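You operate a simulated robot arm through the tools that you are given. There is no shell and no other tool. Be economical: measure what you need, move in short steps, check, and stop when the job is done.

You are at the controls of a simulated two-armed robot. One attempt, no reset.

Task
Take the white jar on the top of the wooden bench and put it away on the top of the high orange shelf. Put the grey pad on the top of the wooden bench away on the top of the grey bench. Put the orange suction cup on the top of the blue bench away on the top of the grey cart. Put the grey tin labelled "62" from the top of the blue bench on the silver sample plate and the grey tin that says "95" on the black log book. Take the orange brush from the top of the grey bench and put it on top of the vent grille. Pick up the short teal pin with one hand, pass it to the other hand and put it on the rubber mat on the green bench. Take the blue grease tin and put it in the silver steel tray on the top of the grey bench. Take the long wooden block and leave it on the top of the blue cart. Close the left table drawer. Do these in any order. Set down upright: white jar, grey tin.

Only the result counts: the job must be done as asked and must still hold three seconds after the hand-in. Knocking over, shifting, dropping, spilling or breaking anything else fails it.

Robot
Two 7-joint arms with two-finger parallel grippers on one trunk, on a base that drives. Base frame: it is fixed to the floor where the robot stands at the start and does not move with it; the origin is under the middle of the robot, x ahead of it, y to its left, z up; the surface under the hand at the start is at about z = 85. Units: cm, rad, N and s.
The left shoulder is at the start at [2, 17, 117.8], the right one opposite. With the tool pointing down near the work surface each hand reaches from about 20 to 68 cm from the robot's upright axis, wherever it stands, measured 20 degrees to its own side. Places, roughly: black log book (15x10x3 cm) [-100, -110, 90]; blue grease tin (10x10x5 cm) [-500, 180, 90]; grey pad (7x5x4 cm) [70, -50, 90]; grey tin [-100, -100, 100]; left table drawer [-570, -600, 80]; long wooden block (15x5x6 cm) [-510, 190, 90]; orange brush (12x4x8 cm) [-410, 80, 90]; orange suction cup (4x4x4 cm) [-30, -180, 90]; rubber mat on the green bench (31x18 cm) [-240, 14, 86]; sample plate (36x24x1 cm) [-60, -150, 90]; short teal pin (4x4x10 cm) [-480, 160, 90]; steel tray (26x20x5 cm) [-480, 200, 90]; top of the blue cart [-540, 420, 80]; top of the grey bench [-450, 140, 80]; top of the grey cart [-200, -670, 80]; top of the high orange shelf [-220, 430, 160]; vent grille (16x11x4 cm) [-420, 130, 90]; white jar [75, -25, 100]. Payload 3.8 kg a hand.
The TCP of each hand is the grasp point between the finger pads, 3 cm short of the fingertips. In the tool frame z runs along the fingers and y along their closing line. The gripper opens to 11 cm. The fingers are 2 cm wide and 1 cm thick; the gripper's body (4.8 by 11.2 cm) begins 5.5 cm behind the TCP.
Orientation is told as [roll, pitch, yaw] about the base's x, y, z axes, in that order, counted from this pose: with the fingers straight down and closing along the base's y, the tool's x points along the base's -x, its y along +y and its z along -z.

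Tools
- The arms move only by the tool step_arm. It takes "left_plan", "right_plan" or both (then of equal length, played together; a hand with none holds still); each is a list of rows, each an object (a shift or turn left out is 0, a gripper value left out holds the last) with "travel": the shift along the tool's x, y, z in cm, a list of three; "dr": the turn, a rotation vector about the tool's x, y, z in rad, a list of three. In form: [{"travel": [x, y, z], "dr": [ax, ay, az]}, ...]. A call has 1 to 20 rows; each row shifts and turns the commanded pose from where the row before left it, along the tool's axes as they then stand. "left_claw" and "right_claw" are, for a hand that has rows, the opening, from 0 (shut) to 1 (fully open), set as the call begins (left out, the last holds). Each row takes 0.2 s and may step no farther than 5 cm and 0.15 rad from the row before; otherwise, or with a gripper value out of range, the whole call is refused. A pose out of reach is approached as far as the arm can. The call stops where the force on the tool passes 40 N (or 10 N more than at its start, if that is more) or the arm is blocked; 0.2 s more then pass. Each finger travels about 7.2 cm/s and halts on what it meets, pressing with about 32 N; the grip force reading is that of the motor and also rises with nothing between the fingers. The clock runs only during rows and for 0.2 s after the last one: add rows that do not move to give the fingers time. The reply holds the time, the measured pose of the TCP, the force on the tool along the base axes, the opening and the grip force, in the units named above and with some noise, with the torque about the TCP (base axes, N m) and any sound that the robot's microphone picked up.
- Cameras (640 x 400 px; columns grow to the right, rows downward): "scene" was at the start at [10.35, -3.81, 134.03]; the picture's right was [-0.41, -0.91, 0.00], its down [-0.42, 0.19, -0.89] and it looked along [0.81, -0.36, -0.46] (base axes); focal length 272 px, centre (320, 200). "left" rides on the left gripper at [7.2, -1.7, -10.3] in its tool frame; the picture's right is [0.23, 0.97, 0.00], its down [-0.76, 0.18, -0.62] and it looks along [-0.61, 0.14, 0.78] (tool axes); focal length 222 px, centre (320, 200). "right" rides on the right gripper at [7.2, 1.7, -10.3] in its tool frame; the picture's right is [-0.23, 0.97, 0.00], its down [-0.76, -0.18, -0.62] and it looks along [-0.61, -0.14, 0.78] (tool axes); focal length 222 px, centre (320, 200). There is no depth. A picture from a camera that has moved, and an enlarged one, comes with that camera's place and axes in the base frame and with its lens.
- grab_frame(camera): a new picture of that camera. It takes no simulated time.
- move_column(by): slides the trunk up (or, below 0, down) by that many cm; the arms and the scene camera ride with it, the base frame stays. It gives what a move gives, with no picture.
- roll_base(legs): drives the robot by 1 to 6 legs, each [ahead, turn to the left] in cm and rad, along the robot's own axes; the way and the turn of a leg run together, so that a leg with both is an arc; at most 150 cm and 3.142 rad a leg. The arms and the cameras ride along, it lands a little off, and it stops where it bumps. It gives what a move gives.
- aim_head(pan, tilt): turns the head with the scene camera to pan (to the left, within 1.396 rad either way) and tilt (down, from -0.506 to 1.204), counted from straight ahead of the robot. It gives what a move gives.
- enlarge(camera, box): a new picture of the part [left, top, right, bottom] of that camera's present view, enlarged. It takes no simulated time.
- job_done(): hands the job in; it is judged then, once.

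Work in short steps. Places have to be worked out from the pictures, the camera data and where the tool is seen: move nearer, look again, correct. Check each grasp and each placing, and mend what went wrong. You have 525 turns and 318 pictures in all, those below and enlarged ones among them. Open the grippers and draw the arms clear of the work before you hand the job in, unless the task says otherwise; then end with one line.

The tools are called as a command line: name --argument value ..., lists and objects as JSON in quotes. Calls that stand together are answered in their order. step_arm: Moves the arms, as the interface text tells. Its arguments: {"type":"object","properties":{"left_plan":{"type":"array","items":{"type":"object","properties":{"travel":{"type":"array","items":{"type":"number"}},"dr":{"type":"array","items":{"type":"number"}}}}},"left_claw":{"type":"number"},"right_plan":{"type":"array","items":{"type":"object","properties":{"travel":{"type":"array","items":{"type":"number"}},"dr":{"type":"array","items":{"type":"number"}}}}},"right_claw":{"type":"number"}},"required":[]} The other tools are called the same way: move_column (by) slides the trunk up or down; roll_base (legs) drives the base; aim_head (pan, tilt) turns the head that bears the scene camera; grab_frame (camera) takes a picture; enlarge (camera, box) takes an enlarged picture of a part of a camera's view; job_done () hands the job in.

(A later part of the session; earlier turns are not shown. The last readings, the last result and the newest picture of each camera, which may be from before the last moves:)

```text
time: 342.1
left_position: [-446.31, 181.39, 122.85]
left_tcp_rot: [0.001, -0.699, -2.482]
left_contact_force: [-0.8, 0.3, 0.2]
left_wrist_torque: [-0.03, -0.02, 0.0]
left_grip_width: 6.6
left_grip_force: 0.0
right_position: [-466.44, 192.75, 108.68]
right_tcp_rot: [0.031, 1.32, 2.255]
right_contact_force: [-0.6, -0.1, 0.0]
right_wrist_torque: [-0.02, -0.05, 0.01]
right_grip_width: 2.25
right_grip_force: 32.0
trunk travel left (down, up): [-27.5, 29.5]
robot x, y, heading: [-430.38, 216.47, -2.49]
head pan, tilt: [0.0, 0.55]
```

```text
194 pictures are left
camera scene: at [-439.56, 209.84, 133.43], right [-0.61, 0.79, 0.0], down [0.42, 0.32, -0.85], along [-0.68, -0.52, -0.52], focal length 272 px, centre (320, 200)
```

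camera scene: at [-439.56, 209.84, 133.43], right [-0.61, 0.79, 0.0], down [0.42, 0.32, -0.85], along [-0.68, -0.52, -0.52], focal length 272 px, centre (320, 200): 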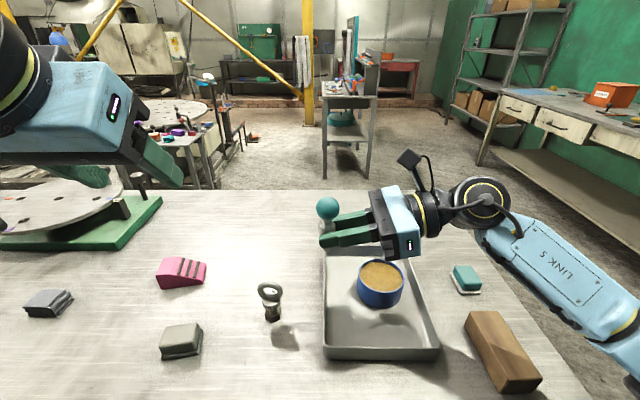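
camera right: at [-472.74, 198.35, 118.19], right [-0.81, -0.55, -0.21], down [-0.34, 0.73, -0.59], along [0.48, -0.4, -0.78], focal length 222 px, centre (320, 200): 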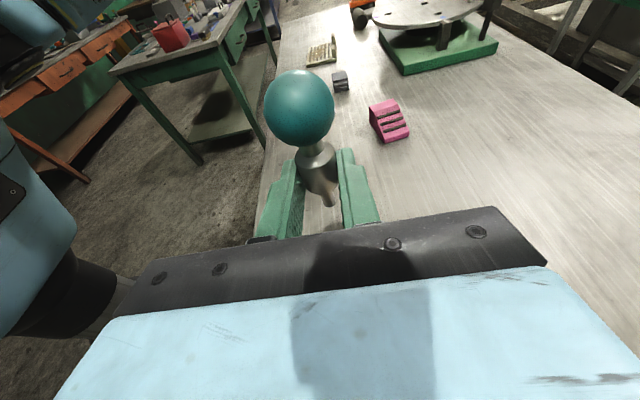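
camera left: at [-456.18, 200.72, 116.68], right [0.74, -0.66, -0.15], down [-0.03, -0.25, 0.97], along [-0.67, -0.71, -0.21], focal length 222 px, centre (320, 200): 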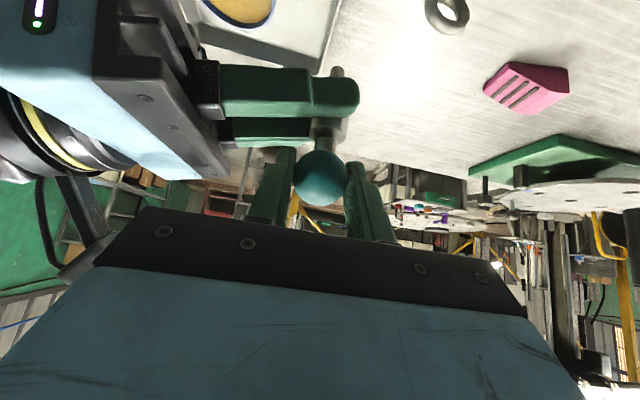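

Handover succeeded: the right hand holds the pin. I retract/raise the right hand, un-pitch the left, and drive along the bench toward the brush end.

step_arm --right_plan '[{"travel": [2, 0, -4]}, {"travel": [2, 0, -4]}, {"travel": [2, 0, -4]}, {"travel": [2, 0, -4]}, {"travel": [2, 0, -4]}, {"travel": [1, 0, -3]}, {"travel": [0, 0, 0]}]' --left_plan '[{"travel": [0, 0, 0], "dr": [0, 0.14, 0]}, {"travel": [0, 0, 0], "dr": [0, 0.14, 0]}, {"travel": [0, 0, 0], "dr": [0, 0.14, 0]}, {"travel": [0, 0, 0], "dr": [0, 0.14, 0]}, {"travel": [0, 0, 0], "dr": [0, 0.14, 0]}, {"travel": [-2, 0, 0]}, {"travel": [0, 0, 0]}]'

roll_base --legs '[[-12, 0], [0, 1.571], [60, 0]]'

aim_head --pan -0.7 --tilt 0.45

grab_frame --camera "scene"

aim_head --pan 0.2 --tilt 0.45

grab_frame --camera "scene"

```text
time: 343.7
left_position: [-448.17, 180.1, 122.9]
left_tcp_rot: [0.001, 0.0, -2.478]
left_contact_force: [-0.6, 0.4, 0.6]
left_wrist_torque: [0.02, 0.0, -0.01]
left_grip_width: 6.6
left_grip_force: 0.1
right_position: [-478.25, 208.62, 124.99]
right_tcp_rot: [0.034, 1.319, 2.258]
right_contact_force: [0.3, -0.7, -0.3]
right_wrist_torque: [0.06, 0.01, 0.03]
right_grip_width: 2.23
right_grip_force: 32.2
trunk travel left (down, up): [-27.5, 29.5]
robot x, y, heading: [-430.8, 216.7, -2.49]
head pan, tilt: [0.0, 0.55]
```

```text
time: 351.8
left_position: [-347.71, 159.93, 122.81]
left_tcp_rot: [0.0, 0.001, -0.898]
left_contact_force: [-0.1, 0.6, -0.2]
left_wrist_torque: [0.01, 0.04, -0.01]
left_grip_width: 6.57
left_grip_force: 0.0
right_position: [-375.96, 129.57, 124.97]
right_tcp_rot: [0.033, 1.321, -2.448]
right_contact_force: [0.1, 0.1, -0.9]
right_wrist_torque: [-0.01, 0.01, 0.02]
right_grip_width: 2.24
right_grip_force: 31.8
trunk travel left (down, up): [-27.5, 29.5]
robot x, y, heading: [-384.61, 177.34, -0.906]
head pan, tilt: [0.0, 0.55]
```

```text
time: 352.9
left_position: [-347.76, 159.98, 122.95]
left_tcp_rot: [-0.001, 0.0, -0.902]
left_contact_force: [1.3, 0.1, 0.4]
left_wrist_torque: [0.0, 0.03, 0.01]
left_grip_width: 6.6
left_grip_force: 0.1
right_position: [-375.95, 129.57, 124.88]
right_tcp_rot: [0.034, 1.322, -2.447]
right_contact_force: [1.0, 1.5, -0.3]
right_wrist_torque: [-0.02, 0.02, 0.0]
right_grip_width: 2.24
right_grip_force: 31.7
trunk travel left (down, up): [-27.5, 29.5]
robot x, y, heading: [-384.47, 177.18, -0.91]
head pan, tilt: [-0.7, 0.45]
```

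```text
193 pictures are left
camera scene: at [-383.58, 166.27, 134.33], right [-1.0, 0.04, 0.0], down [0.02, 0.43, -0.9], along [-0.03, -0.9, -0.44], focal length 272 px, centre (320, 200)
```

scene: 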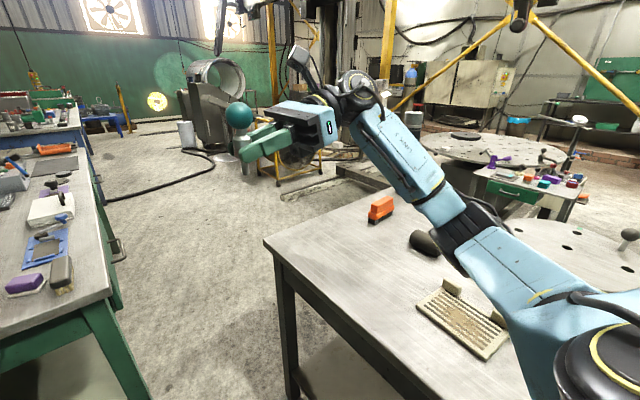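

```text
time: 354.1
left_position: [-347.98, 159.94, 122.89]
left_tcp_rot: [0.0, 0.0, -0.898]
left_contact_force: [-0.1, 0.4, 0.0]
left_wrist_torque: [0.0, 0.0, 0.0]
left_grip_width: 6.62
left_grip_force: 0.2
right_position: [-375.88, 129.68, 124.85]
right_tcp_rot: [0.036, 1.32, -2.447]
right_contact_force: [0.2, 0.2, -0.6]
right_wrist_torque: [-0.03, 0.03, -0.01]
right_grip_width: 2.23
right_grip_force: 31.8
trunk travel left (down, up): [-27.5, 29.5]
robot x, y, heading: [-384.08, 176.9, -0.912]
head pan, tilt: [0.201, 0.45]
```

```text
192 pictures are left
camera scene: at [-376.26, 169.47, 134.34], right [-0.65, -0.76, 0.0], down [-0.33, 0.28, -0.9], along [0.68, -0.59, -0.44], focal length 272 px, centre (320, 200)
```

scene: 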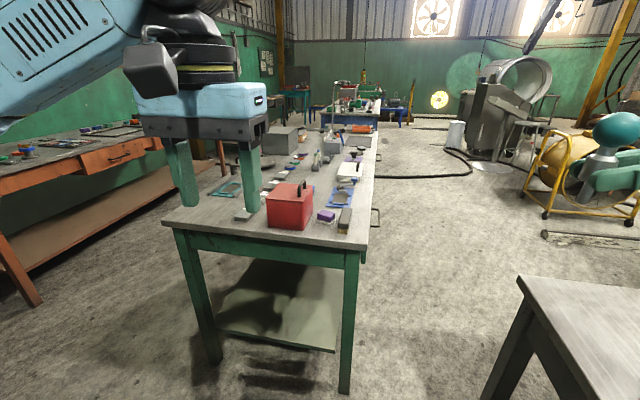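

I can see the brush at (-408.6,79) and grille at (-415,128). I continue 41 cm and turn to face the bench there.

roll_base --legs '[[41, 0], [0, -1.575], [12, 0]]'

aim_head --pan 0.1 --tilt 0.6

grab_frame --camera "scene"

grab_frame --camera "left"

```text
time: 361.4
left_position: [-388.25, 101.66, 122.84]
left_tcp_rot: [-0.001, -0.001, -2.528]
left_contact_force: [-0.4, -0.3, 0.4]
left_wrist_torque: [0.02, -0.03, -0.03]
left_grip_width: 6.6
left_grip_force: 0.0
right_position: [-416.96, 131.53, 125.04]
right_tcp_rot: [0.029, 1.32, 2.202]
right_contact_force: [-0.8, 0.3, -1.1]
right_wrist_torque: [-0.03, -0.02, 0.04]
right_grip_width: 2.24
right_grip_force: 31.9
trunk travel left (down, up): [-27.5, 29.5]
robot x, y, heading: [-368.51, 137.17, -2.537]
head pan, tilt: [0.201, 0.45]
```

```text
time: 362.1
left_position: [-388.16, 101.75, 122.9]
left_tcp_rot: [0.0, 0.001, -2.528]
left_contact_force: [-0.4, 0.7, 0.1]
left_wrist_torque: [-0.03, 0.03, 0.0]
left_grip_width: 6.61
left_grip_force: 0.2
right_position: [-416.74, 131.57, 124.98]
right_tcp_rot: [0.037, 1.319, 2.207]
right_contact_force: [0.0, 0.2, -0.2]
right_wrist_torque: [0.01, 0.05, 0.0]
right_grip_width: 2.2
right_grip_force: 32.2
trunk travel left (down, up): [-27.5, 29.5]
robot x, y, heading: [-368.87, 137.04, -2.536]
head pan, tilt: [0.099, 0.6]
```

```text
191 pictures are left
camera scene: at [-377.39, 130.29, 132.99], right [-0.65, 0.76, 0.0], down [0.43, 0.36, -0.83], along [-0.63, -0.53, -0.56], focal length 272 px, centre (320, 200)
```

scene: 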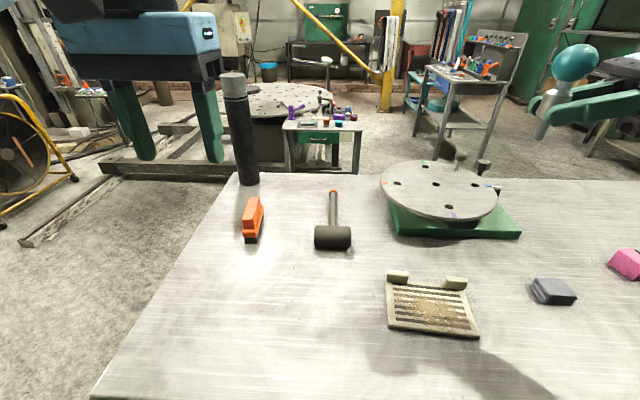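

```text
190 pictures are left
camera left: at [-383.15, 107.35, 133.2], right [0.75, -0.67, 0.0], down [-0.52, -0.58, 0.62], along [-0.41, -0.47, -0.78], focal length 222 px, centre (320, 200)
```

left: 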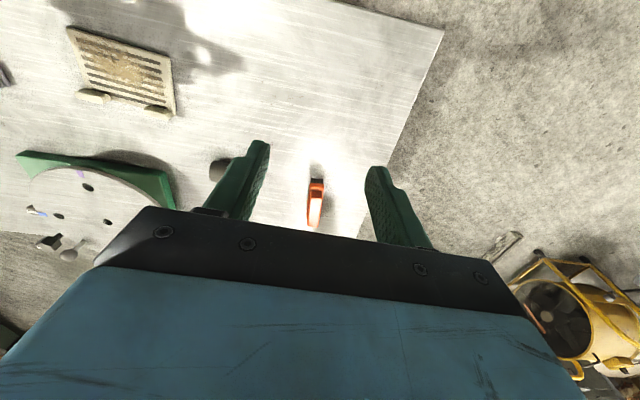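

Zoom in on the brush from both views to determine its axis.

enlarge --camera "scene" --box '[216, 180, 296, 250]'

enlarge --camera "left" --box '[270, 150, 370, 240]'

```text
5.71 times, centred on (256, 215) of scene
camera zoom: at [-377.39, 130.29, 132.99], right [-0.65, 0.76, 0.0], down [0.43, 0.36, -0.83], along [-0.63, -0.53, -0.56], focal length 1553 px, centre (686, 114)
```

zoom: 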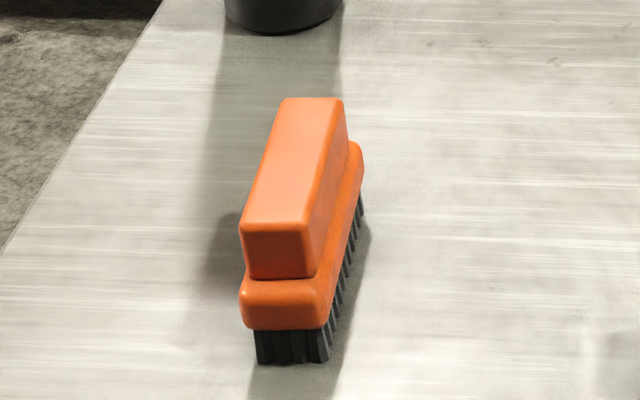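

```text
4.44 times, centred on (320, 195) of left
camera zoom: at [-383.15, 107.35, 133.2], right [0.75, -0.67, 0.0], down [-0.52, -0.58, 0.62], along [-0.41, -0.47, -0.78], focal length 987 px, centre (320, 222)
```

zoom: 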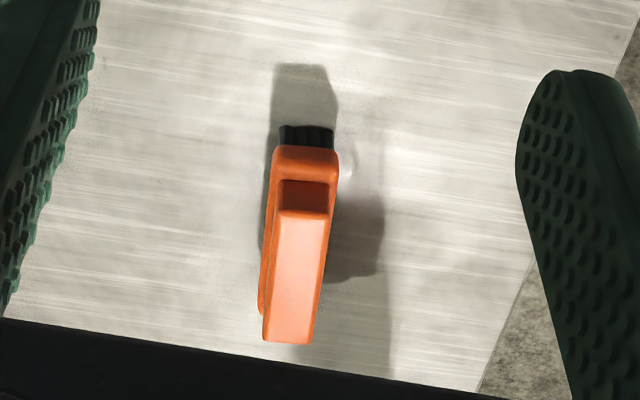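

Brush handle centre ≈(-408.2,81.1), axis heading ≈-2.40. I move 5 cm closer, then hover the left hand above it with yaw aligned.

roll_base --legs '[[5, 0]]'

step_arm --left_plan '[{"travel": [-3.8, 0.9, 2.5]}, {"travel": [-3.8, 0.9, 2.5]}, {"travel": [-3.9, 0.9, 2.5]}, {"travel": [-3.9, 0.9, 2.5]}, {"travel": [-3.9, 0.9, 2.5]}, {"travel": [-3.9, 0.8, 2.5]}, {"dr": [0, 0, -0.125]}, {"travel": [0, 0, 0]}]'

grab_frame --camera "left"

```text
time: 363.0
left_position: [-392.47, 98.83, 122.78]
left_tcp_rot: [0.001, 0.002, -2.527]
left_contact_force: [-0.1, 0.6, -0.4]
left_wrist_torque: [-0.01, -0.03, 0.0]
left_grip_width: 6.59
left_grip_force: 0.1
right_position: [-421.11, 128.61, 124.96]
right_tcp_rot: [0.03, 1.323, 2.203]
right_contact_force: [-0.9, -0.2, -1.3]
right_wrist_torque: [-0.01, 0.0, 0.02]
right_grip_width: 2.25
right_grip_force: 32.7
trunk travel left (down, up): [-27.5, 29.5]
robot x, y, heading: [-372.56, 134.33, -2.535]
head pan, tilt: [0.099, 0.6]
```

```text
time: 364.8
left_position: [-408.18, 81.27, 107.7]
left_tcp_rot: [0.001, 0.001, -2.402]
left_contact_force: [-0.1, -0.3, -0.4]
left_wrist_torque: [0.0, -0.02, -0.01]
left_grip_width: 6.59
left_grip_force: 0.0
right_position: [-420.92, 128.73, 124.91]
right_tcp_rot: [0.035, 1.321, 2.206]
right_contact_force: [0.4, -0.1, -0.6]
right_wrist_torque: [-0.01, 0.0, 0.01]
right_grip_width: 2.24
right_grip_force: 31.9
trunk travel left (down, up): [-27.5, 29.5]
robot x, y, heading: [-373.0, 134.65, -2.541]
head pan, tilt: [0.099, 0.6]
```

```text
187 pictures are left
camera left: at [-403.9, 87.44, 118.0], right [0.82, -0.57, 0.0], down [-0.44, -0.64, 0.62], along [-0.35, -0.51, -0.78], focal length 222 px, centre (320, 200)
```

left: 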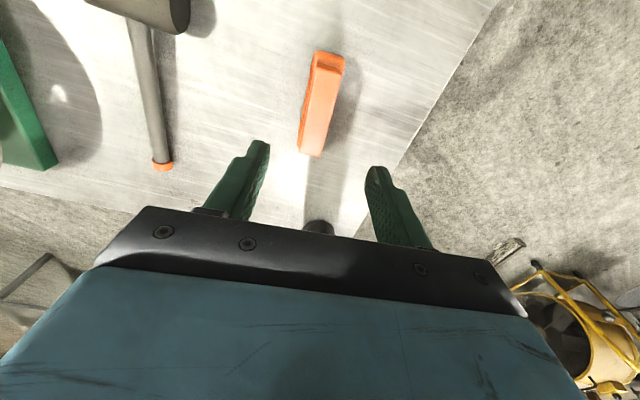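

Aligned. Descend to z≈91.5, close, lift.

step_arm --left_plan '[{"travel": [-0.5, 0, 4]}, {"travel": [0, 0, 4]}, {"travel": [0, 0, 4]}, {"travel": [0, 0, 4.2]}, {"travel": [0, 0, 0]}]'

step_arm --left_plan '[{"travel": [0, 0, 0]}, {"travel": [0, 0, 0]}, {"travel": [0, 0, 0]}, {"travel": [0, 0, 0]}, {"travel": [0, 0, 0]}]' --left_claw 0

step_arm --left_plan '[{"travel": [0, 0, -3]}, {"travel": [0, 0, -4]}, {"travel": [0, 0, -4]}, {"travel": [0, 0, -4]}, {"travel": [0, 0, 0]}]'

grab_frame --camera "left"

grab_frame --camera "scene"

```text
time: 366.0
left_position: [-408.63, 80.87, 91.74]
left_tcp_rot: [-0.001, 0.0, -2.405]
left_contact_force: [0.9, -0.5, -0.4]
left_wrist_torque: [0.03, -0.04, -0.02]
left_grip_width: 6.61
left_grip_force: 0.1
right_position: [-421.0, 128.69, 124.91]
right_tcp_rot: [0.034, 1.321, 2.208]
right_contact_force: [0.1, -0.1, -0.5]
right_wrist_torque: [-0.02, 0.01, 0.0]
right_grip_width: 2.22
right_grip_force: 32.4
trunk travel left (down, up): [-27.5, 29.5]
robot x, y, heading: [-373.02, 134.58, -2.541]
head pan, tilt: [0.099, 0.6]
```

```text
time: 367.2
left_position: [-408.69, 80.64, 91.72]
left_tcp_rot: [0.001, 0.0, -2.404]
left_contact_force: [0.0, -0.6, -0.1]
left_wrist_torque: [0.0, -0.01, -0.01]
left_grip_width: 3.72
left_grip_force: 32.2
right_position: [-421.02, 128.78, 124.99]
right_tcp_rot: [0.036, 1.319, 2.209]
right_contact_force: [-0.4, -0.1, -0.9]
right_wrist_torque: [0.05, -0.02, -0.01]
right_grip_width: 2.25
right_grip_force: 32.4
trunk travel left (down, up): [-27.5, 29.5]
robot x, y, heading: [-373.65, 134.57, -2.536]
head pan, tilt: [0.099, 0.6]
```

```text
time: 368.4
left_position: [-408.67, 81.02, 106.68]
left_tcp_rot: [0.0, -0.001, -2.402]
left_contact_force: [0.1, -1.1, -1.6]
left_wrist_torque: [0.0, 0.0, -0.01]
left_grip_width: 3.72
left_grip_force: 32.0
right_position: [-420.85, 128.6, 124.92]
right_tcp_rot: [0.034, 1.319, 2.207]
right_contact_force: [0.1, -0.8, 0.1]
right_wrist_torque: [-0.01, -0.02, 0.03]
right_grip_width: 2.21
right_grip_force: 32.1
trunk travel left (down, up): [-27.5, 29.5]
robot x, y, heading: [-372.7, 134.46, -2.536]
head pan, tilt: [0.099, 0.6]
```

```text
186 pictures are left
camera left: at [-404.35, 87.29, 117.03], right [0.82, -0.57, 0.0], down [-0.44, -0.64, 0.62], along [-0.35, -0.51, -0.78], focal length 222 px, centre (320, 200)
```

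left: 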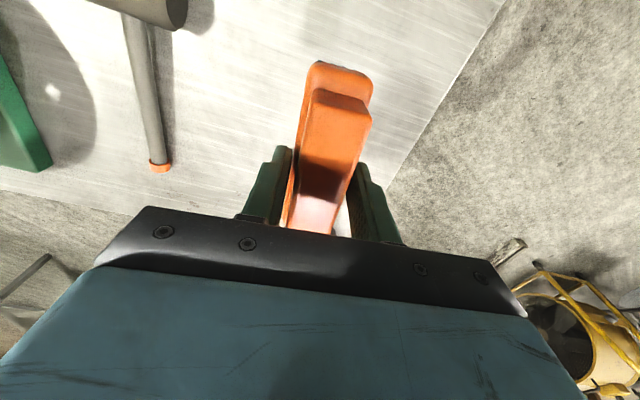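

```text
185 pictures are left
camera scene: at [-381.54, 127.42, 132.97], right [-0.65, 0.76, 0.0], down [0.43, 0.37, -0.82], along [-0.63, -0.53, -0.57], focal length 272 px, centre (320, 200)
```

scene: 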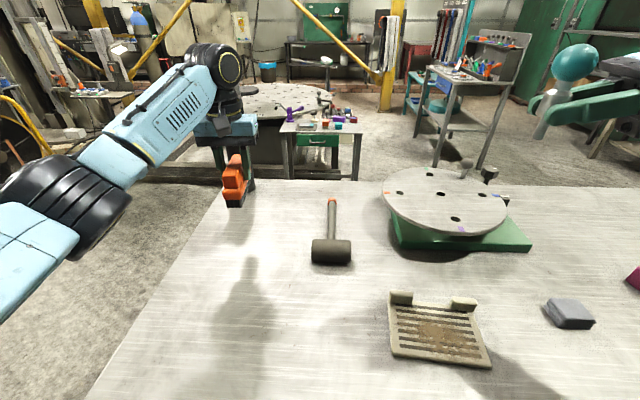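

Brush held. Grille centre (-415,126), long axis along (-0.54,0.84). I retract the left hand, rotate it +1.4 rad, shift the right hand out/up, then turn the robot right 0.5 so the grille is in front.

step_arm --left_plan '[{"travel": [4.5, 0, -1.5]}, {"travel": [4.5, 0, -1.5]}, {"travel": [4.5, 0, -1.5]}, {"travel": [4.5, 0, -1.5]}, {"dr": [0, 0, -0.14]}, {"dr": [0, 0, -0.14]}, {"dr": [0, 0, -0.14]}, {"dr": [0, 0, -0.14]}, {"dr": [0, 0, -0.14]}, {"dr": [0, 0, -0.14]}, {"dr": [0, 0, -0.14]}, {"dr": [0, 0, -0.14]}, {"dr": [0, 0, -0.14]}, {"dr": [0, 0, -0.14]}, {"travel": [0, 0, 0]}]' --right_plan '[{"travel": [1, 0, -3]}, {"travel": [1, 0, -3]}, {"travel": [1, 0, -3]}, {"travel": [1, 0, -3]}, {"travel": [0, 0, 0]}, {"travel": [0, 0, 0]}, {"travel": [0, 0, 0]}, {"travel": [0, 0, 0]}, {"travel": [0, 0, 0]}, {"travel": [0, 0, 0]}, {"travel": [0, 0, 0]}, {"travel": [0, 0, 0]}, {"travel": [0, 0, 0]}, {"travel": [0, 0, 0]}, {"travel": [0, 0, 0]}]'

roll_base --legs '[[0, -0.5]]'

grab_frame --camera "scene"

grab_frame --camera "left"

```text
time: 371.6
left_position: [-395.2, 93.12, 112.61]
left_tcp_rot: [0.0, 0.0, -1.0]
left_contact_force: [-0.5, 0.1, -1.1]
left_wrist_torque: [-0.01, 0.01, 0.03]
left_grip_width: 3.72
left_grip_force: 32.1
right_position: [-426.83, 137.5, 131.9]
right_tcp_rot: [0.036, 1.32, 2.206]
right_contact_force: [-0.4, 0.7, -1.0]
right_wrist_torque: [-0.02, -0.05, -0.02]
right_grip_width: 2.23
right_grip_force: 31.9
trunk travel left (down, up): [-27.5, 29.5]
robot x, y, heading: [-372.86, 134.43, -2.538]
head pan, tilt: [0.099, 0.6]
```

```text
time: 372.9
left_position: [-403.65, 99.6, 112.72]
left_tcp_rot: [0.0, -0.003, -1.241]
left_contact_force: [-0.5, 0.4, -0.8]
left_wrist_torque: [0.02, 0.02, 0.01]
left_grip_width: 3.73
left_grip_force: 31.9
right_position: [-423.73, 150.26, 131.62]
right_tcp_rot: [0.028, 1.319, 1.966]
right_contact_force: [-0.2, 0.2, -0.9]
right_wrist_torque: [0.02, 0.0, -0.06]
right_grip_width: 2.22
right_grip_force: 32.2
trunk travel left (down, up): [-27.5, 29.5]
robot x, y, heading: [-372.24, 134.68, -2.773]
head pan, tilt: [0.099, 0.6]
stopped in leg 1: the robot was blocked; the commanded pose is now the measured one
```

```text
184 pictures are left
camera scene: at [-382.26, 129.82, 133.0], right [-0.45, 0.89, 0.0], down [0.5, 0.25, -0.83], along [-0.74, -0.37, -0.56], focal length 272 px, centre (320, 200)
```

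scene: 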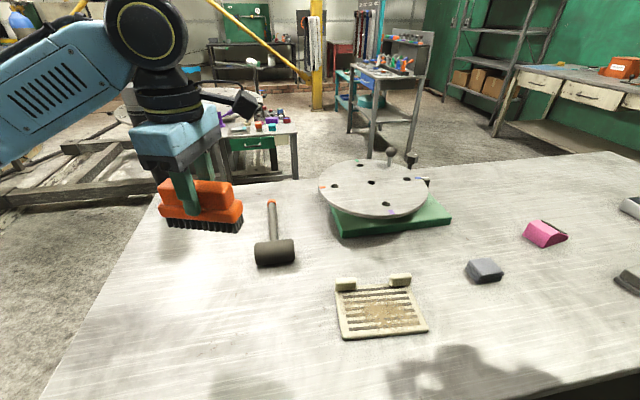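

```text
183 pictures are left
camera left: at [-407.64, 105.9, 123.01], right [0.85, 0.53, 0.0], down [0.42, -0.66, 0.62], along [0.33, -0.53, -0.78], focal length 222 px, centre (320, 200)
```

left: 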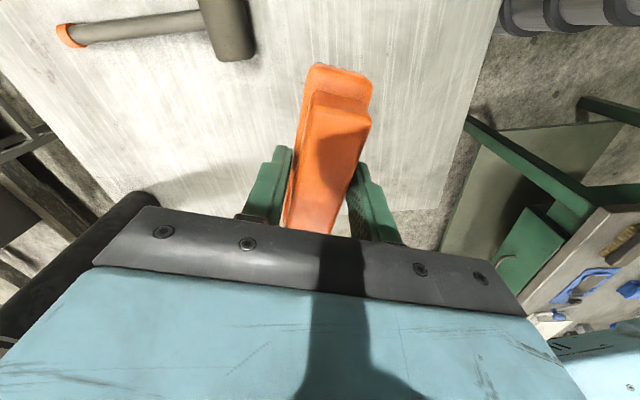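

The turn stopped early (−0.235), but the grille is now well reachable. I move the left hand 28.7 cm along its x to above the grille and trim the yaw.

step_arm --left_plan '[{"travel": [4.1, -0.24, 0]}, {"travel": [4.1, -0.24, 0]}, {"travel": [4.1, -0.24, 0]}, {"travel": [4.1, -0.24, 0]}, {"travel": [4.1, -0.24, 0]}, {"travel": [4.1, -0.24, 0]}, {"travel": [4.1, -0.24, 0]}, {"dr": [0, 0, -0.114]}, {"dr": [0, 0, -0.114]}, {"travel": [0, 0, 0]}]'

grab_frame --camera "scene"

grab_frame --camera "left"

```text
time: 375.1
left_position: [-416.4, 123.14, 111.92]
left_tcp_rot: [0.003, -0.001, -1.023]
left_contact_force: [0.4, 0.5, -1.0]
left_wrist_torque: [0.0, -0.02, 0.01]
left_grip_width: 3.7
left_grip_force: 32.2
left hand out of reach, approached as far as the arm can: row 9
right_position: [-424.05, 150.13, 131.64]
right_tcp_rot: [0.03, 1.321, 1.966]
right_contact_force: [0.1, 0.1, -0.6]
right_wrist_torque: [-0.01, 0.01, -0.07]
right_grip_width: 2.24
right_grip_force: 31.6
trunk travel left (down, up): [-27.5, 29.5]
robot x, y, heading: [-372.39, 134.16, -2.774]
head pan, tilt: [0.099, 0.6]
```

```text
182 pictures are left
camera scene: at [-382.34, 129.81, 132.99], right [-0.45, 0.89, 0.0], down [0.5, 0.25, -0.83], along [-0.74, -0.37, -0.56], focal length 272 px, centre (320, 200)
```

scene: 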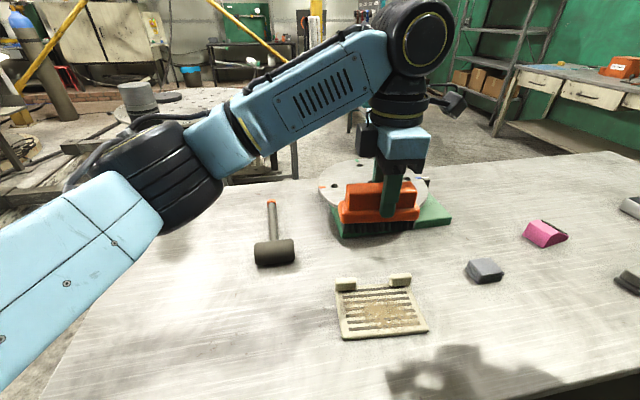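

```text
181 pictures are left
camera left: at [-421.59, 128.43, 122.23], right [0.71, 0.7, 0.0], down [0.55, -0.56, 0.62], along [0.44, -0.44, -0.78], focal length 222 px, centre (320, 200)
```

left: 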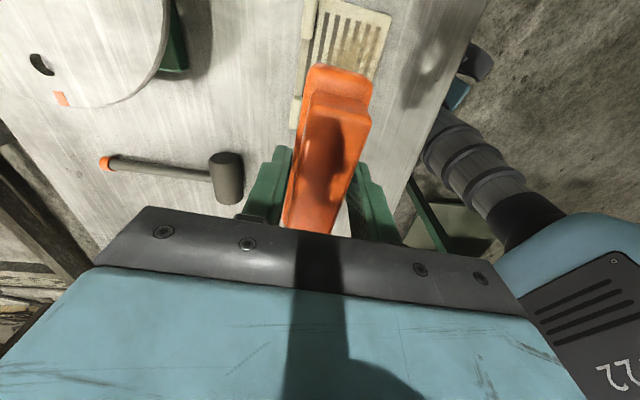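

Near a wrist limit; I back the yaw off by 0.08 and shift the remaining 3.6 cm toward the grille centre.

step_arm --left_plan '[{"dr": [0, 0, 0.08]}, {"travel": [1.9, 3.1, 0]}, {"travel": [0, 0, 0]}]'

grab_frame --camera "left"

```text
time: 375.9
left_position: [-415.38, 125.67, 111.8]
left_tcp_rot: [-0.001, -0.003, -1.093]
left_contact_force: [-0.7, -0.4, -1.6]
left_wrist_torque: [0.05, 0.0, 0.01]
left_grip_width: 3.75
left_grip_force: 32.5
left hand out of reach, approached as far as the arm can: row 2
right_position: [-424.12, 150.02, 131.74]
right_tcp_rot: [0.026, 1.319, 1.963]
right_contact_force: [0.1, 0.6, -2.3]
right_wrist_torque: [0.01, 0.01, -0.04]
right_grip_width: 2.22
right_grip_force: 32.3
trunk travel left (down, up): [-27.5, 29.5]
robot x, y, heading: [-372.66, 134.66, -2.769]
head pan, tilt: [0.099, 0.6]
```

```text
180 pictures are left
camera left: at [-420.14, 131.34, 122.11], right [0.76, 0.65, 0.0], down [0.51, -0.59, 0.62], along [0.41, -0.47, -0.78], focal length 222 px, centre (320, 200)
```

left: 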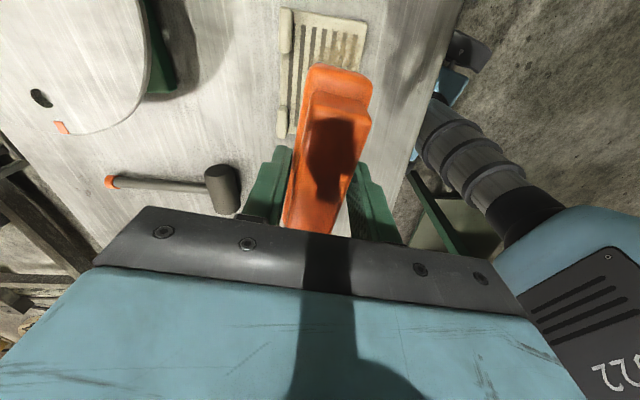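

The hand is at (-415.4,125.7), practically the grille centre, with clearance to the rear tabs. Descend carefully.

step_arm --left_plan '[{"travel": [0, 0, 4]}, {"travel": [0, 0, 4]}, {"travel": [0, 0, 3]}, {"travel": [0, 0, 0]}]'

grab_frame --camera "left"

grab_frame --camera "scene"

```text
time: 376.9
left_position: [-415.17, 125.54, 100.87]
left_tcp_rot: [0.0, -0.003, -1.09]
left_contact_force: [-0.9, 0.3, -1.8]
left_wrist_torque: [0.01, 0.02, 0.0]
left_grip_width: 3.73
left_grip_force: 31.5
right_position: [-424.07, 150.01, 131.77]
right_tcp_rot: [0.028, 1.321, 1.964]
right_contact_force: [-0.1, -0.3, -0.5]
right_wrist_torque: [0.04, -0.02, 0.02]
right_grip_width: 2.24
right_grip_force: 32.3
trunk travel left (down, up): [-27.5, 29.5]
robot x, y, heading: [-372.55, 134.77, -2.773]
head pan, tilt: [0.099, 0.6]
```

```text
179 pictures are left
camera left: at [-420.09, 131.3, 111.29], right [0.76, 0.65, 0.0], down [0.51, -0.59, 0.62], along [0.41, -0.47, -0.78], focal length 222 px, centre (320, 200)
```

left: 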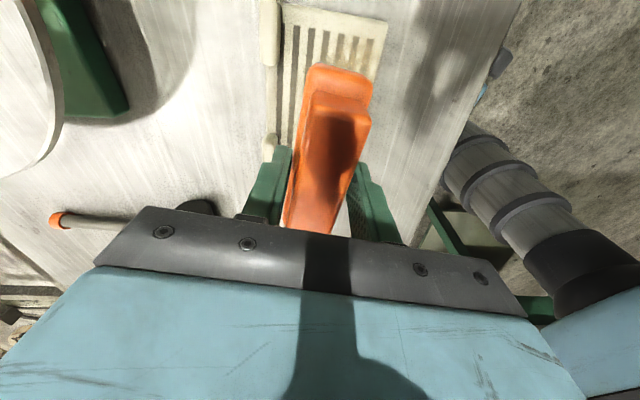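

```text
178 pictures are left
camera scene: at [-382.36, 129.74, 132.98], right [-0.45, 0.89, 0.0], down [0.5, 0.26, -0.83], along [-0.74, -0.37, -0.56], focal length 272 px, centre (320, 200)
```

scene: 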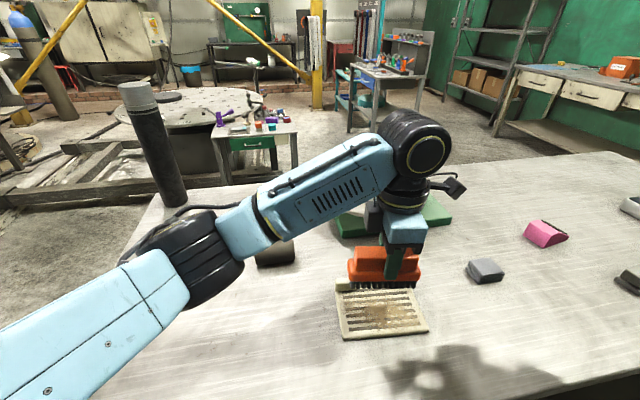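

Looks aligned. Continue down slowly.

step_arm --left_plan '[{"travel": [0, 0, 3]}, {"travel": [0, 0, 2]}, {"travel": [0, 0, 1]}, {"travel": [0, 0, 0.5]}, {"travel": [0, 0, 0]}]'

grab_frame --camera "scene"

grab_frame --camera "left"

```text
time: 378.1
left_position: [-415.42, 125.42, 94.37]
left_tcp_rot: [0.001, -0.001, -1.09]
left_contact_force: [0.3, 0.0, -1.7]
left_wrist_torque: [0.02, 0.0, -0.02]
left_grip_width: 3.76
left_grip_force: 31.4
right_position: [-424.05, 150.16, 131.73]
right_tcp_rot: [0.026, 1.32, 1.964]
right_contact_force: [-0.1, -0.5, 0.1]
right_wrist_torque: [0.05, -0.02, 0.02]
right_grip_width: 2.23
right_grip_force: 32.7
trunk travel left (down, up): [-27.5, 29.5]
robot x, y, heading: [-372.3, 134.58, -2.772]
head pan, tilt: [0.099, 0.6]
```

```text
177 pictures are left
camera scene: at [-382.38, 129.73, 132.98], right [-0.45, 0.89, 0.0], down [0.5, 0.26, -0.83], along [-0.74, -0.37, -0.57], focal length 272 px, centre (320, 200)
```

scene: 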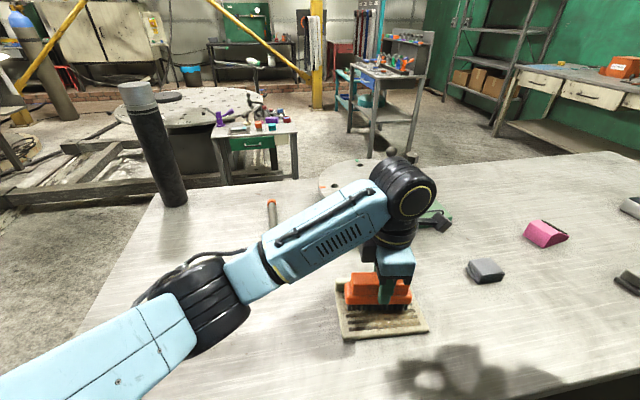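

```text
176 pictures are left
camera left: at [-420.19, 131.08, 104.76], right [0.76, 0.65, 0.0], down [0.51, -0.59, 0.62], along [0.41, -0.47, -0.78], focal length 222 px, centre (320, 200)
```

left: 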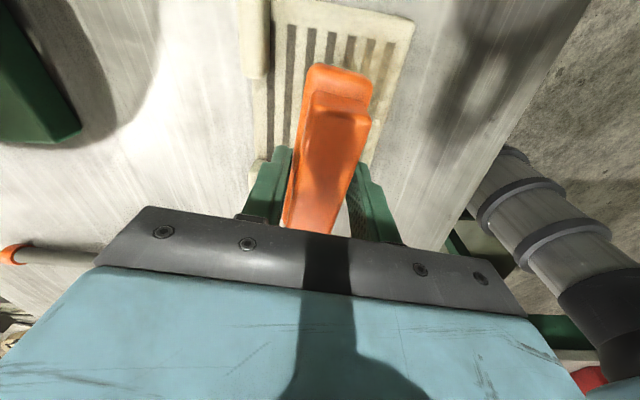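

Margins look right (≈2.6 cm at the visible end). Small steps to contact.

step_arm --left_plan '[{"travel": [0, 0, 0.3]}, {"travel": [0, 0, 0.3]}, {"travel": [0, 0, 0.3]}, {"travel": [0, 0, 0]}]'

```text
time: 379.1
left_position: [-415.45, 125.44, 93.48]
left_tcp_rot: [0.001, -0.002, -1.092]
left_contact_force: [-0.1, -0.3, -2.1]
left_wrist_torque: [0.03, -0.01, -0.03]
left_grip_width: 3.71
left_grip_force: 32.7
right_position: [-424.06, 150.07, 131.64]
right_tcp_rot: [0.025, 1.319, 1.964]
right_contact_force: [0.0, -0.5, -0.8]
right_wrist_torque: [0.02, 0.0, 0.03]
right_grip_width: 2.18
right_grip_force: 32.8
trunk travel left (down, up): [-27.5, 29.5]
robot x, y, heading: [-372.62, 134.88, -2.769]
head pan, tilt: [0.099, 0.6]
```

step_arm --left_plan '[{"travel": [0, 0, 0.25]}, {"travel": [0, 0, 0.25]}, {"travel": [0, 0, 0]}]'

```text
time: 379.9
left_position: [-415.39, 125.48, 92.97]
left_tcp_rot: [-0.001, -0.002, -1.091]
left_contact_force: [-1.4, -0.4, -1.7]
left_wrist_torque: [0.01, 0.02, 0.01]
left_grip_width: 3.73
left_grip_force: 31.5
right_position: [-424.1, 150.07, 131.69]
right_tcp_rot: [0.026, 1.318, 1.962]
right_contact_force: [-0.3, 0.3, -1.0]
right_wrist_torque: [0.05, 0.0, 0.0]
right_grip_width: 2.23
right_grip_force: 31.7
trunk travel left (down, up): [-27.5, 29.5]
robot x, y, heading: [-372.24, 134.42, -2.774]
head pan, tilt: [0.099, 0.6]
```

step_arm --left_plan '[{"travel": [0, 0, 0.2]}, {"travel": [0, 0, 0.2]}, {"travel": [0, 0, 0]}]'

```text
time: 380.7
left_position: [-415.36, 125.44, 92.8]
left_tcp_rot: [-0.004, 0.003, -1.091]
left_contact_force: [-1.7, -2.9, 27.0]
left_wrist_torque: [-0.13, 0.07, 0.0]
left_grip_width: 3.77
left_grip_force: 31.7
right_position: [-424.01, 150.02, 131.75]
right_tcp_rot: [0.03, 1.32, 1.967]
right_contact_force: [0.7, 0.4, -0.7]
right_wrist_torque: [-0.01, 0.05, -0.01]
right_grip_width: 2.22
right_grip_force: 31.9
trunk travel left (down, up): [-27.5, 29.5]
robot x, y, heading: [-372.25, 134.51, -2.774]
head pan, tilt: [0.099, 0.6]
```

Contact. Relieve, open a little, rise.

step_arm --left_plan '[{"travel": [0, 0, -0.15]}, {"travel": [0, 0, 0]}]'

step_arm --left_plan '[{"travel": [0, 0, 0]}, {"travel": [0, 0, 0]}, {"travel": [0, 0, 0]}]' --left_claw 0.5

step_arm --left_plan '[{"travel": [0, 0, -2]}, {"travel": [0, 0, -3]}, {"travel": [0, 0, -4]}, {"travel": [0, 0, -4]}, {"travel": [0, 0, -4]}, {"travel": [0, 0, -4]}, {"travel": [0, 0, 0]}]'

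grab_frame --camera "left"

grab_frame --camera "scene"

```text
time: 381.3
left_position: [-415.45, 125.42, 92.7]
left_tcp_rot: [-0.003, 0.0, -1.091]
left_contact_force: [-6.7, -2.8, 23.5]
left_wrist_torque: [0.26, 0.49, 0.08]
left_grip_width: 3.73
left_grip_force: 32.2
right_position: [-423.96, 150.08, 131.58]
right_tcp_rot: [0.029, 1.318, 1.966]
right_contact_force: [0.9, 0.3, -0.6]
right_wrist_torque: [0.0, -0.01, -0.04]
right_grip_width: 2.24
right_grip_force: 32.1
trunk travel left (down, up): [-27.5, 29.5]
robot x, y, heading: [-372.18, 134.69, -2.773]
head pan, tilt: [0.099, 0.6]
```

```text
time: 382.1
left_position: [-415.34, 125.46, 92.69]
left_tcp_rot: [-0.001, -0.003, -1.09]
left_contact_force: [0.8, -0.1, 0.3]
left_wrist_torque: [0.08, 0.01, 0.02]
left_grip_width: 5.49
left_grip_force: 0.0
right_position: [-424.11, 150.04, 131.66]
right_tcp_rot: [0.029, 1.321, 1.965]
right_contact_force: [-0.4, 0.0, -1.0]
right_wrist_torque: [0.05, 0.01, 0.0]
right_grip_width: 2.2
right_grip_force: 31.3
trunk travel left (down, up): [-27.5, 29.5]
robot x, y, heading: [-372.42, 134.52, -2.772]
head pan, tilt: [0.099, 0.6]
```

```text
time: 383.7
left_position: [-415.58, 125.66, 113.82]
left_tcp_rot: [0.001, -0.002, -1.09]
left_contact_force: [-0.8, 1.2, 0.9]
left_wrist_torque: [-0.01, -0.02, 0.0]
left_grip_width: 5.52
left_grip_force: 0.0
right_position: [-424.04, 150.06, 131.68]
right_tcp_rot: [0.026, 1.32, 1.961]
right_contact_force: [0.8, -0.2, -1.2]
right_wrist_torque: [0.02, -0.01, -0.03]
right_grip_width: 2.24
right_grip_force: 32.0
trunk travel left (down, up): [-27.5, 29.5]
robot x, y, heading: [-372.57, 134.41, -2.771]
head pan, tilt: [0.099, 0.6]
```

```text
175 pictures are left
camera left: at [-420.37, 131.28, 124.16], right [0.76, 0.65, 0.0], down [0.51, -0.59, 0.62], along [0.41, -0.47, -0.78], focal length 222 px, centre (320, 200)
```

left: 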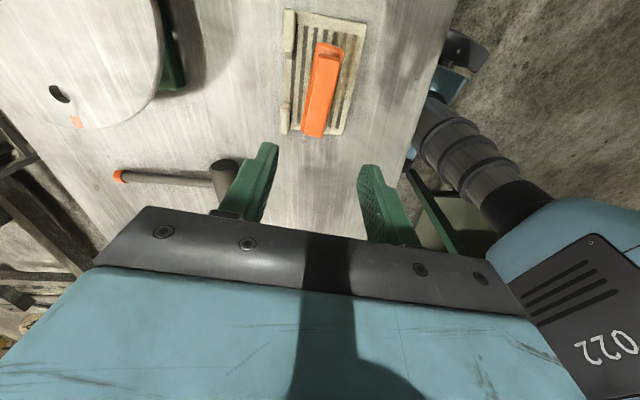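

```text
174 pictures are left
camera scene: at [-382.39, 129.72, 132.97], right [-0.45, 0.89, 0.0], down [0.5, 0.26, -0.82], along [-0.74, -0.37, -0.57], focal length 272 px, centre (320, 200)
```

scene: 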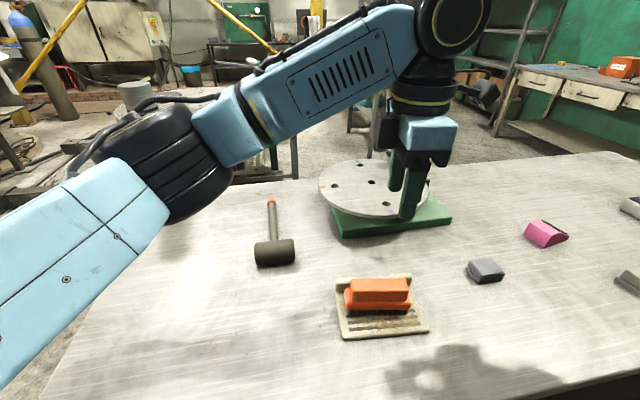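

Brush is on the grille. I restore the left hand orientation, then drive around to the green bench's near end for the mat: first reverse out to the corridor.

step_arm --left_plan '[{"dr": [0, 0, 0.14]}, {"dr": [0, 0, 0.14]}, {"dr": [0, 0, 0.14]}, {"dr": [0, 0, 0.14]}, {"dr": [0, 0, 0.14]}, {"dr": [0, 0, 0.14]}, {"dr": [0, 0, 0.14]}, {"dr": [0, 0, 0.14]}, {"dr": [0, 0, 0.14]}, {"dr": [0, 0, 0.14]}, {"dr": [0, 0, 0.14]}, {"dr": [0, 0, 0.14]}, {"travel": [0, 4.5, -1]}, {"travel": [0, 4.5, -1]}, {"travel": [0, 4.5, -1]}, {"travel": [0, 4.5, -1]}, {"travel": [0, 4.5, -1]}, {"travel": [0, 4.5, -1]}]'

roll_base --legs '[[0, 0.33], [-122, 0]]'

```text
time: 387.5
left_position: [-405.4, 100.55, 119.8]
left_tcp_rot: [0.0, 0.001, -2.772]
left_contact_force: [1.4, -0.2, -0.6]
left_wrist_torque: [-0.02, 0.03, -0.01]
left_grip_width: 5.48
left_grip_force: 0.0
right_position: [-423.92, 149.99, 131.76]
right_tcp_rot: [0.026, 1.318, 1.962]
right_contact_force: [-0.1, 0.1, -0.2]
right_wrist_torque: [0.06, 0.01, 0.0]
right_grip_width: 2.21
right_grip_force: 32.0
trunk travel left (down, up): [-27.5, 29.5]
robot x, y, heading: [-372.22, 134.51, -2.776]
head pan, tilt: [0.099, 0.6]
```

```text
time: 394.8
left_position: [-297.98, 171.78, 119.74]
left_tcp_rot: [0.001, -0.001, -2.443]
left_contact_force: [0.5, -0.4, -0.4]
left_wrist_torque: [-0.01, 0.01, 0.05]
left_grip_width: 5.53
left_grip_force: 0.1
right_position: [-331.46, 212.68, 131.72]
right_tcp_rot: [0.027, 1.319, 2.291]
right_contact_force: [-0.2, 0.9, -0.5]
right_wrist_torque: [0.01, 0.03, 0.0]
right_grip_width: 2.22
right_grip_force: 31.9
trunk travel left (down, up): [-27.5, 29.5]
robot x, y, heading: [-277.86, 214.85, -2.45]
head pan, tilt: [0.099, 0.6]
```

On plan. Turn and drive down the corridor.

roll_base --legs '[[0, 1.535], [130, 0], [125, 0]]'

aim_head --pan -1.2 --tilt 0.45

grab_frame --camera "scene"

```text
time: 411.1
left_position: [-74.21, -8.4, 119.71]
left_tcp_rot: [0.001, 0.0, -0.893]
left_contact_force: [-0.7, -0.3, -0.2]
left_wrist_torque: [0.02, 0.02, 0.02]
left_grip_width: 5.52
left_grip_force: 0.0
right_position: [-115.89, -40.94, 131.77]
right_tcp_rot: [0.027, 1.318, -2.446]
right_contact_force: [0.5, -0.3, -2.0]
right_wrist_torque: [-0.01, -0.01, 0.0]
right_grip_width: 2.21
right_grip_force: 31.5
trunk travel left (down, up): [-27.5, 29.5]
robot x, y, heading: [-116.64, 13.06, -0.896]
head pan, tilt: [0.099, 0.6]
```

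```text
time: 412.6
left_position: [-74.26, -8.38, 119.78]
left_tcp_rot: [0.001, 0.0, -0.891]
left_contact_force: [-1.0, 0.7, -0.2]
left_wrist_torque: [0.02, -0.02, 0.01]
left_grip_width: 5.54
left_grip_force: 0.1
right_position: [-115.83, -40.88, 131.67]
right_tcp_rot: [0.027, 1.319, -2.445]
right_contact_force: [-0.3, 0.0, -0.3]
right_wrist_torque: [-0.01, 0.0, 0.0]
right_grip_width: 2.23
right_grip_force: 31.9
trunk travel left (down, up): [-27.5, 29.5]
robot x, y, heading: [-116.43, 12.87, -0.895]
head pan, tilt: [-1.201, 0.45]
```

```text
173 pictures are left
camera scene: at [-119.95, 3.37, 134.34], right [-0.87, 0.5, 0.0], down [0.22, 0.38, -0.9], along [-0.45, -0.78, -0.44], focal length 272 px, centre (320, 200)
```

scene: 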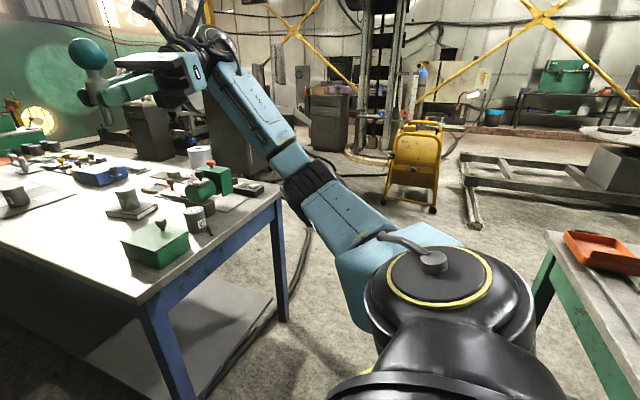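

Gap between benches is ~100 cm. I drive into it and turn to face the green bench end.

roll_base --legs '[[0, -1.707], [88, 0], [0, -1.451]]'

aim_head --pan 0 --tilt 0.65

grab_frame --camera "scene"

```text
time: 419.4
left_position: [-180.88, -50.38, 119.75]
left_tcp_rot: [0.003, -0.001, -2.588]
left_contact_force: [0.3, -0.5, -0.3]
left_wrist_torque: [0.0, -0.01, 0.0]
left_grip_width: 5.52
left_grip_force: 0.1
right_position: [-207.84, -4.42, 132.38]
right_tcp_rot: [0.1, 1.316, 2.209]
right_contact_force: [0.5, -0.7, -0.8]
right_wrist_torque: [-0.02, 0.01, -0.02]
right_grip_width: 2.21
right_grip_force: 32.1
trunk travel left (down, up): [-27.5, 29.5]
robot x, y, heading: [-154.92, -10.97, -2.59]
head pan, tilt: [-1.201, 0.45]
stopped in leg 2: the robot was blocked; the commanded pose is now the measured one
```

```text
time: 420.9
left_position: [-180.86, -50.38, 119.87]
left_tcp_rot: [0.002, -0.003, -2.585]
left_contact_force: [0.4, -0.5, -0.2]
left_wrist_torque: [-0.02, 0.0, 0.04]
left_grip_width: 5.5
left_grip_force: 0.1
right_position: [-207.86, -4.54, 132.49]
right_tcp_rot: [0.095, 1.319, 2.206]
right_contact_force: [-0.6, -0.4, -1.0]
right_wrist_torque: [0.04, 0.04, -0.02]
right_grip_width: 2.22
right_grip_force: 31.4
trunk travel left (down, up): [-27.5, 29.5]
robot x, y, heading: [-154.84, -11.12, -2.588]
head pan, tilt: [0.0, 0.649]
```

```text
172 pictures are left
camera scene: at [-163.73, -16.53, 132.59], right [-0.52, 0.85, 0.0], down [0.51, 0.32, -0.8], along [-0.68, -0.42, -0.6], focal length 272 px, centre (320, 200)
```

scene: 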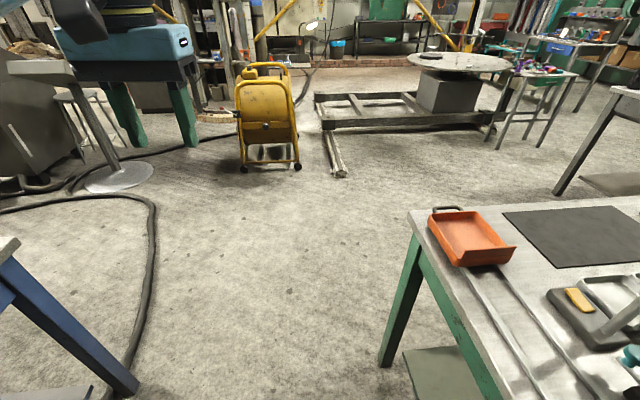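

Blocked; the right arm seems deflected. Look to the right.

aim_head --pan -0.9 --tilt 0.5

grab_frame --camera "scene"

```text
time: 422.1
left_position: [-181.02, -50.27, 119.82]
left_tcp_rot: [0.003, -0.002, -2.585]
left_contact_force: [0.4, 0.2, -0.6]
left_wrist_torque: [0.0, 0.03, 0.0]
left_grip_width: 5.51
left_grip_force: 0.1
right_position: [-207.82, -4.49, 132.32]
right_tcp_rot: [0.096, 1.318, 2.206]
right_contact_force: [0.5, 0.6, -0.2]
right_wrist_torque: [0.03, 0.01, -0.02]
right_grip_width: 2.24
right_grip_force: 31.8
trunk travel left (down, up): [-27.5, 29.5]
robot x, y, heading: [-154.68, -10.92, -2.586]
head pan, tilt: [-0.901, 0.499]
```

```text
171 pictures are left
camera scene: at [-164.89, -8.88, 133.93], right [0.34, 0.94, 0.0], down [0.45, -0.16, -0.88], along [-0.83, 0.3, -0.48], focal length 272 px, centre (320, 200)
```

scene: 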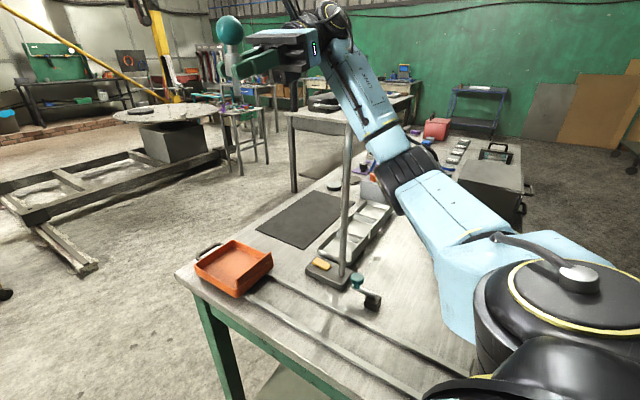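

The right forearm is against a pole stand on the green bench; it still stands. I back straight off along my path.

roll_base --legs '[[-25, 0]]'

grab_frame --camera "scene"

```text
time: 423.9
left_position: [-159.8, -37.19, 119.79]
left_tcp_rot: [0.001, 0.002, -2.583]
left_contact_force: [0.1, -0.7, 0.1]
left_wrist_torque: [-0.03, 0.03, 0.02]
left_grip_width: 5.52
left_grip_force: 0.0
right_position: [-187.04, 8.47, 132.15]
right_tcp_rot: [0.082, 1.32, 2.196]
right_contact_force: [-0.5, -0.4, -1.1]
right_wrist_torque: [-0.02, -0.01, -0.02]
right_grip_width: 2.22
right_grip_force: 32.1
trunk travel left (down, up): [-27.5, 29.5]
robot x, y, heading: [-133.6, 1.95, -2.587]
head pan, tilt: [-0.901, 0.499]
```

```text
170 pictures are left
camera scene: at [-143.98, 4.18, 133.9], right [0.34, 0.94, 0.0], down [0.45, -0.16, -0.88], along [-0.83, 0.3, -0.48], focal length 272 px, centre (320, 200)
```

scene: 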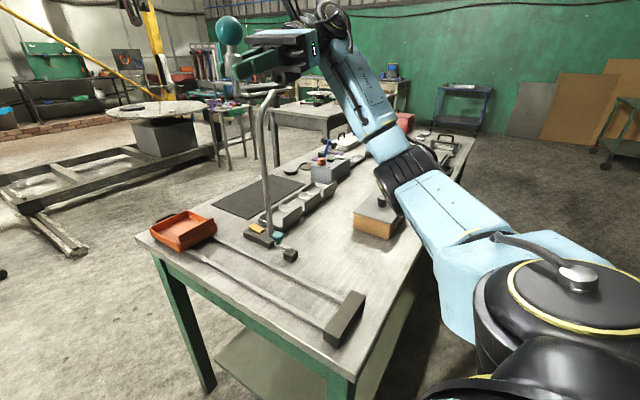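

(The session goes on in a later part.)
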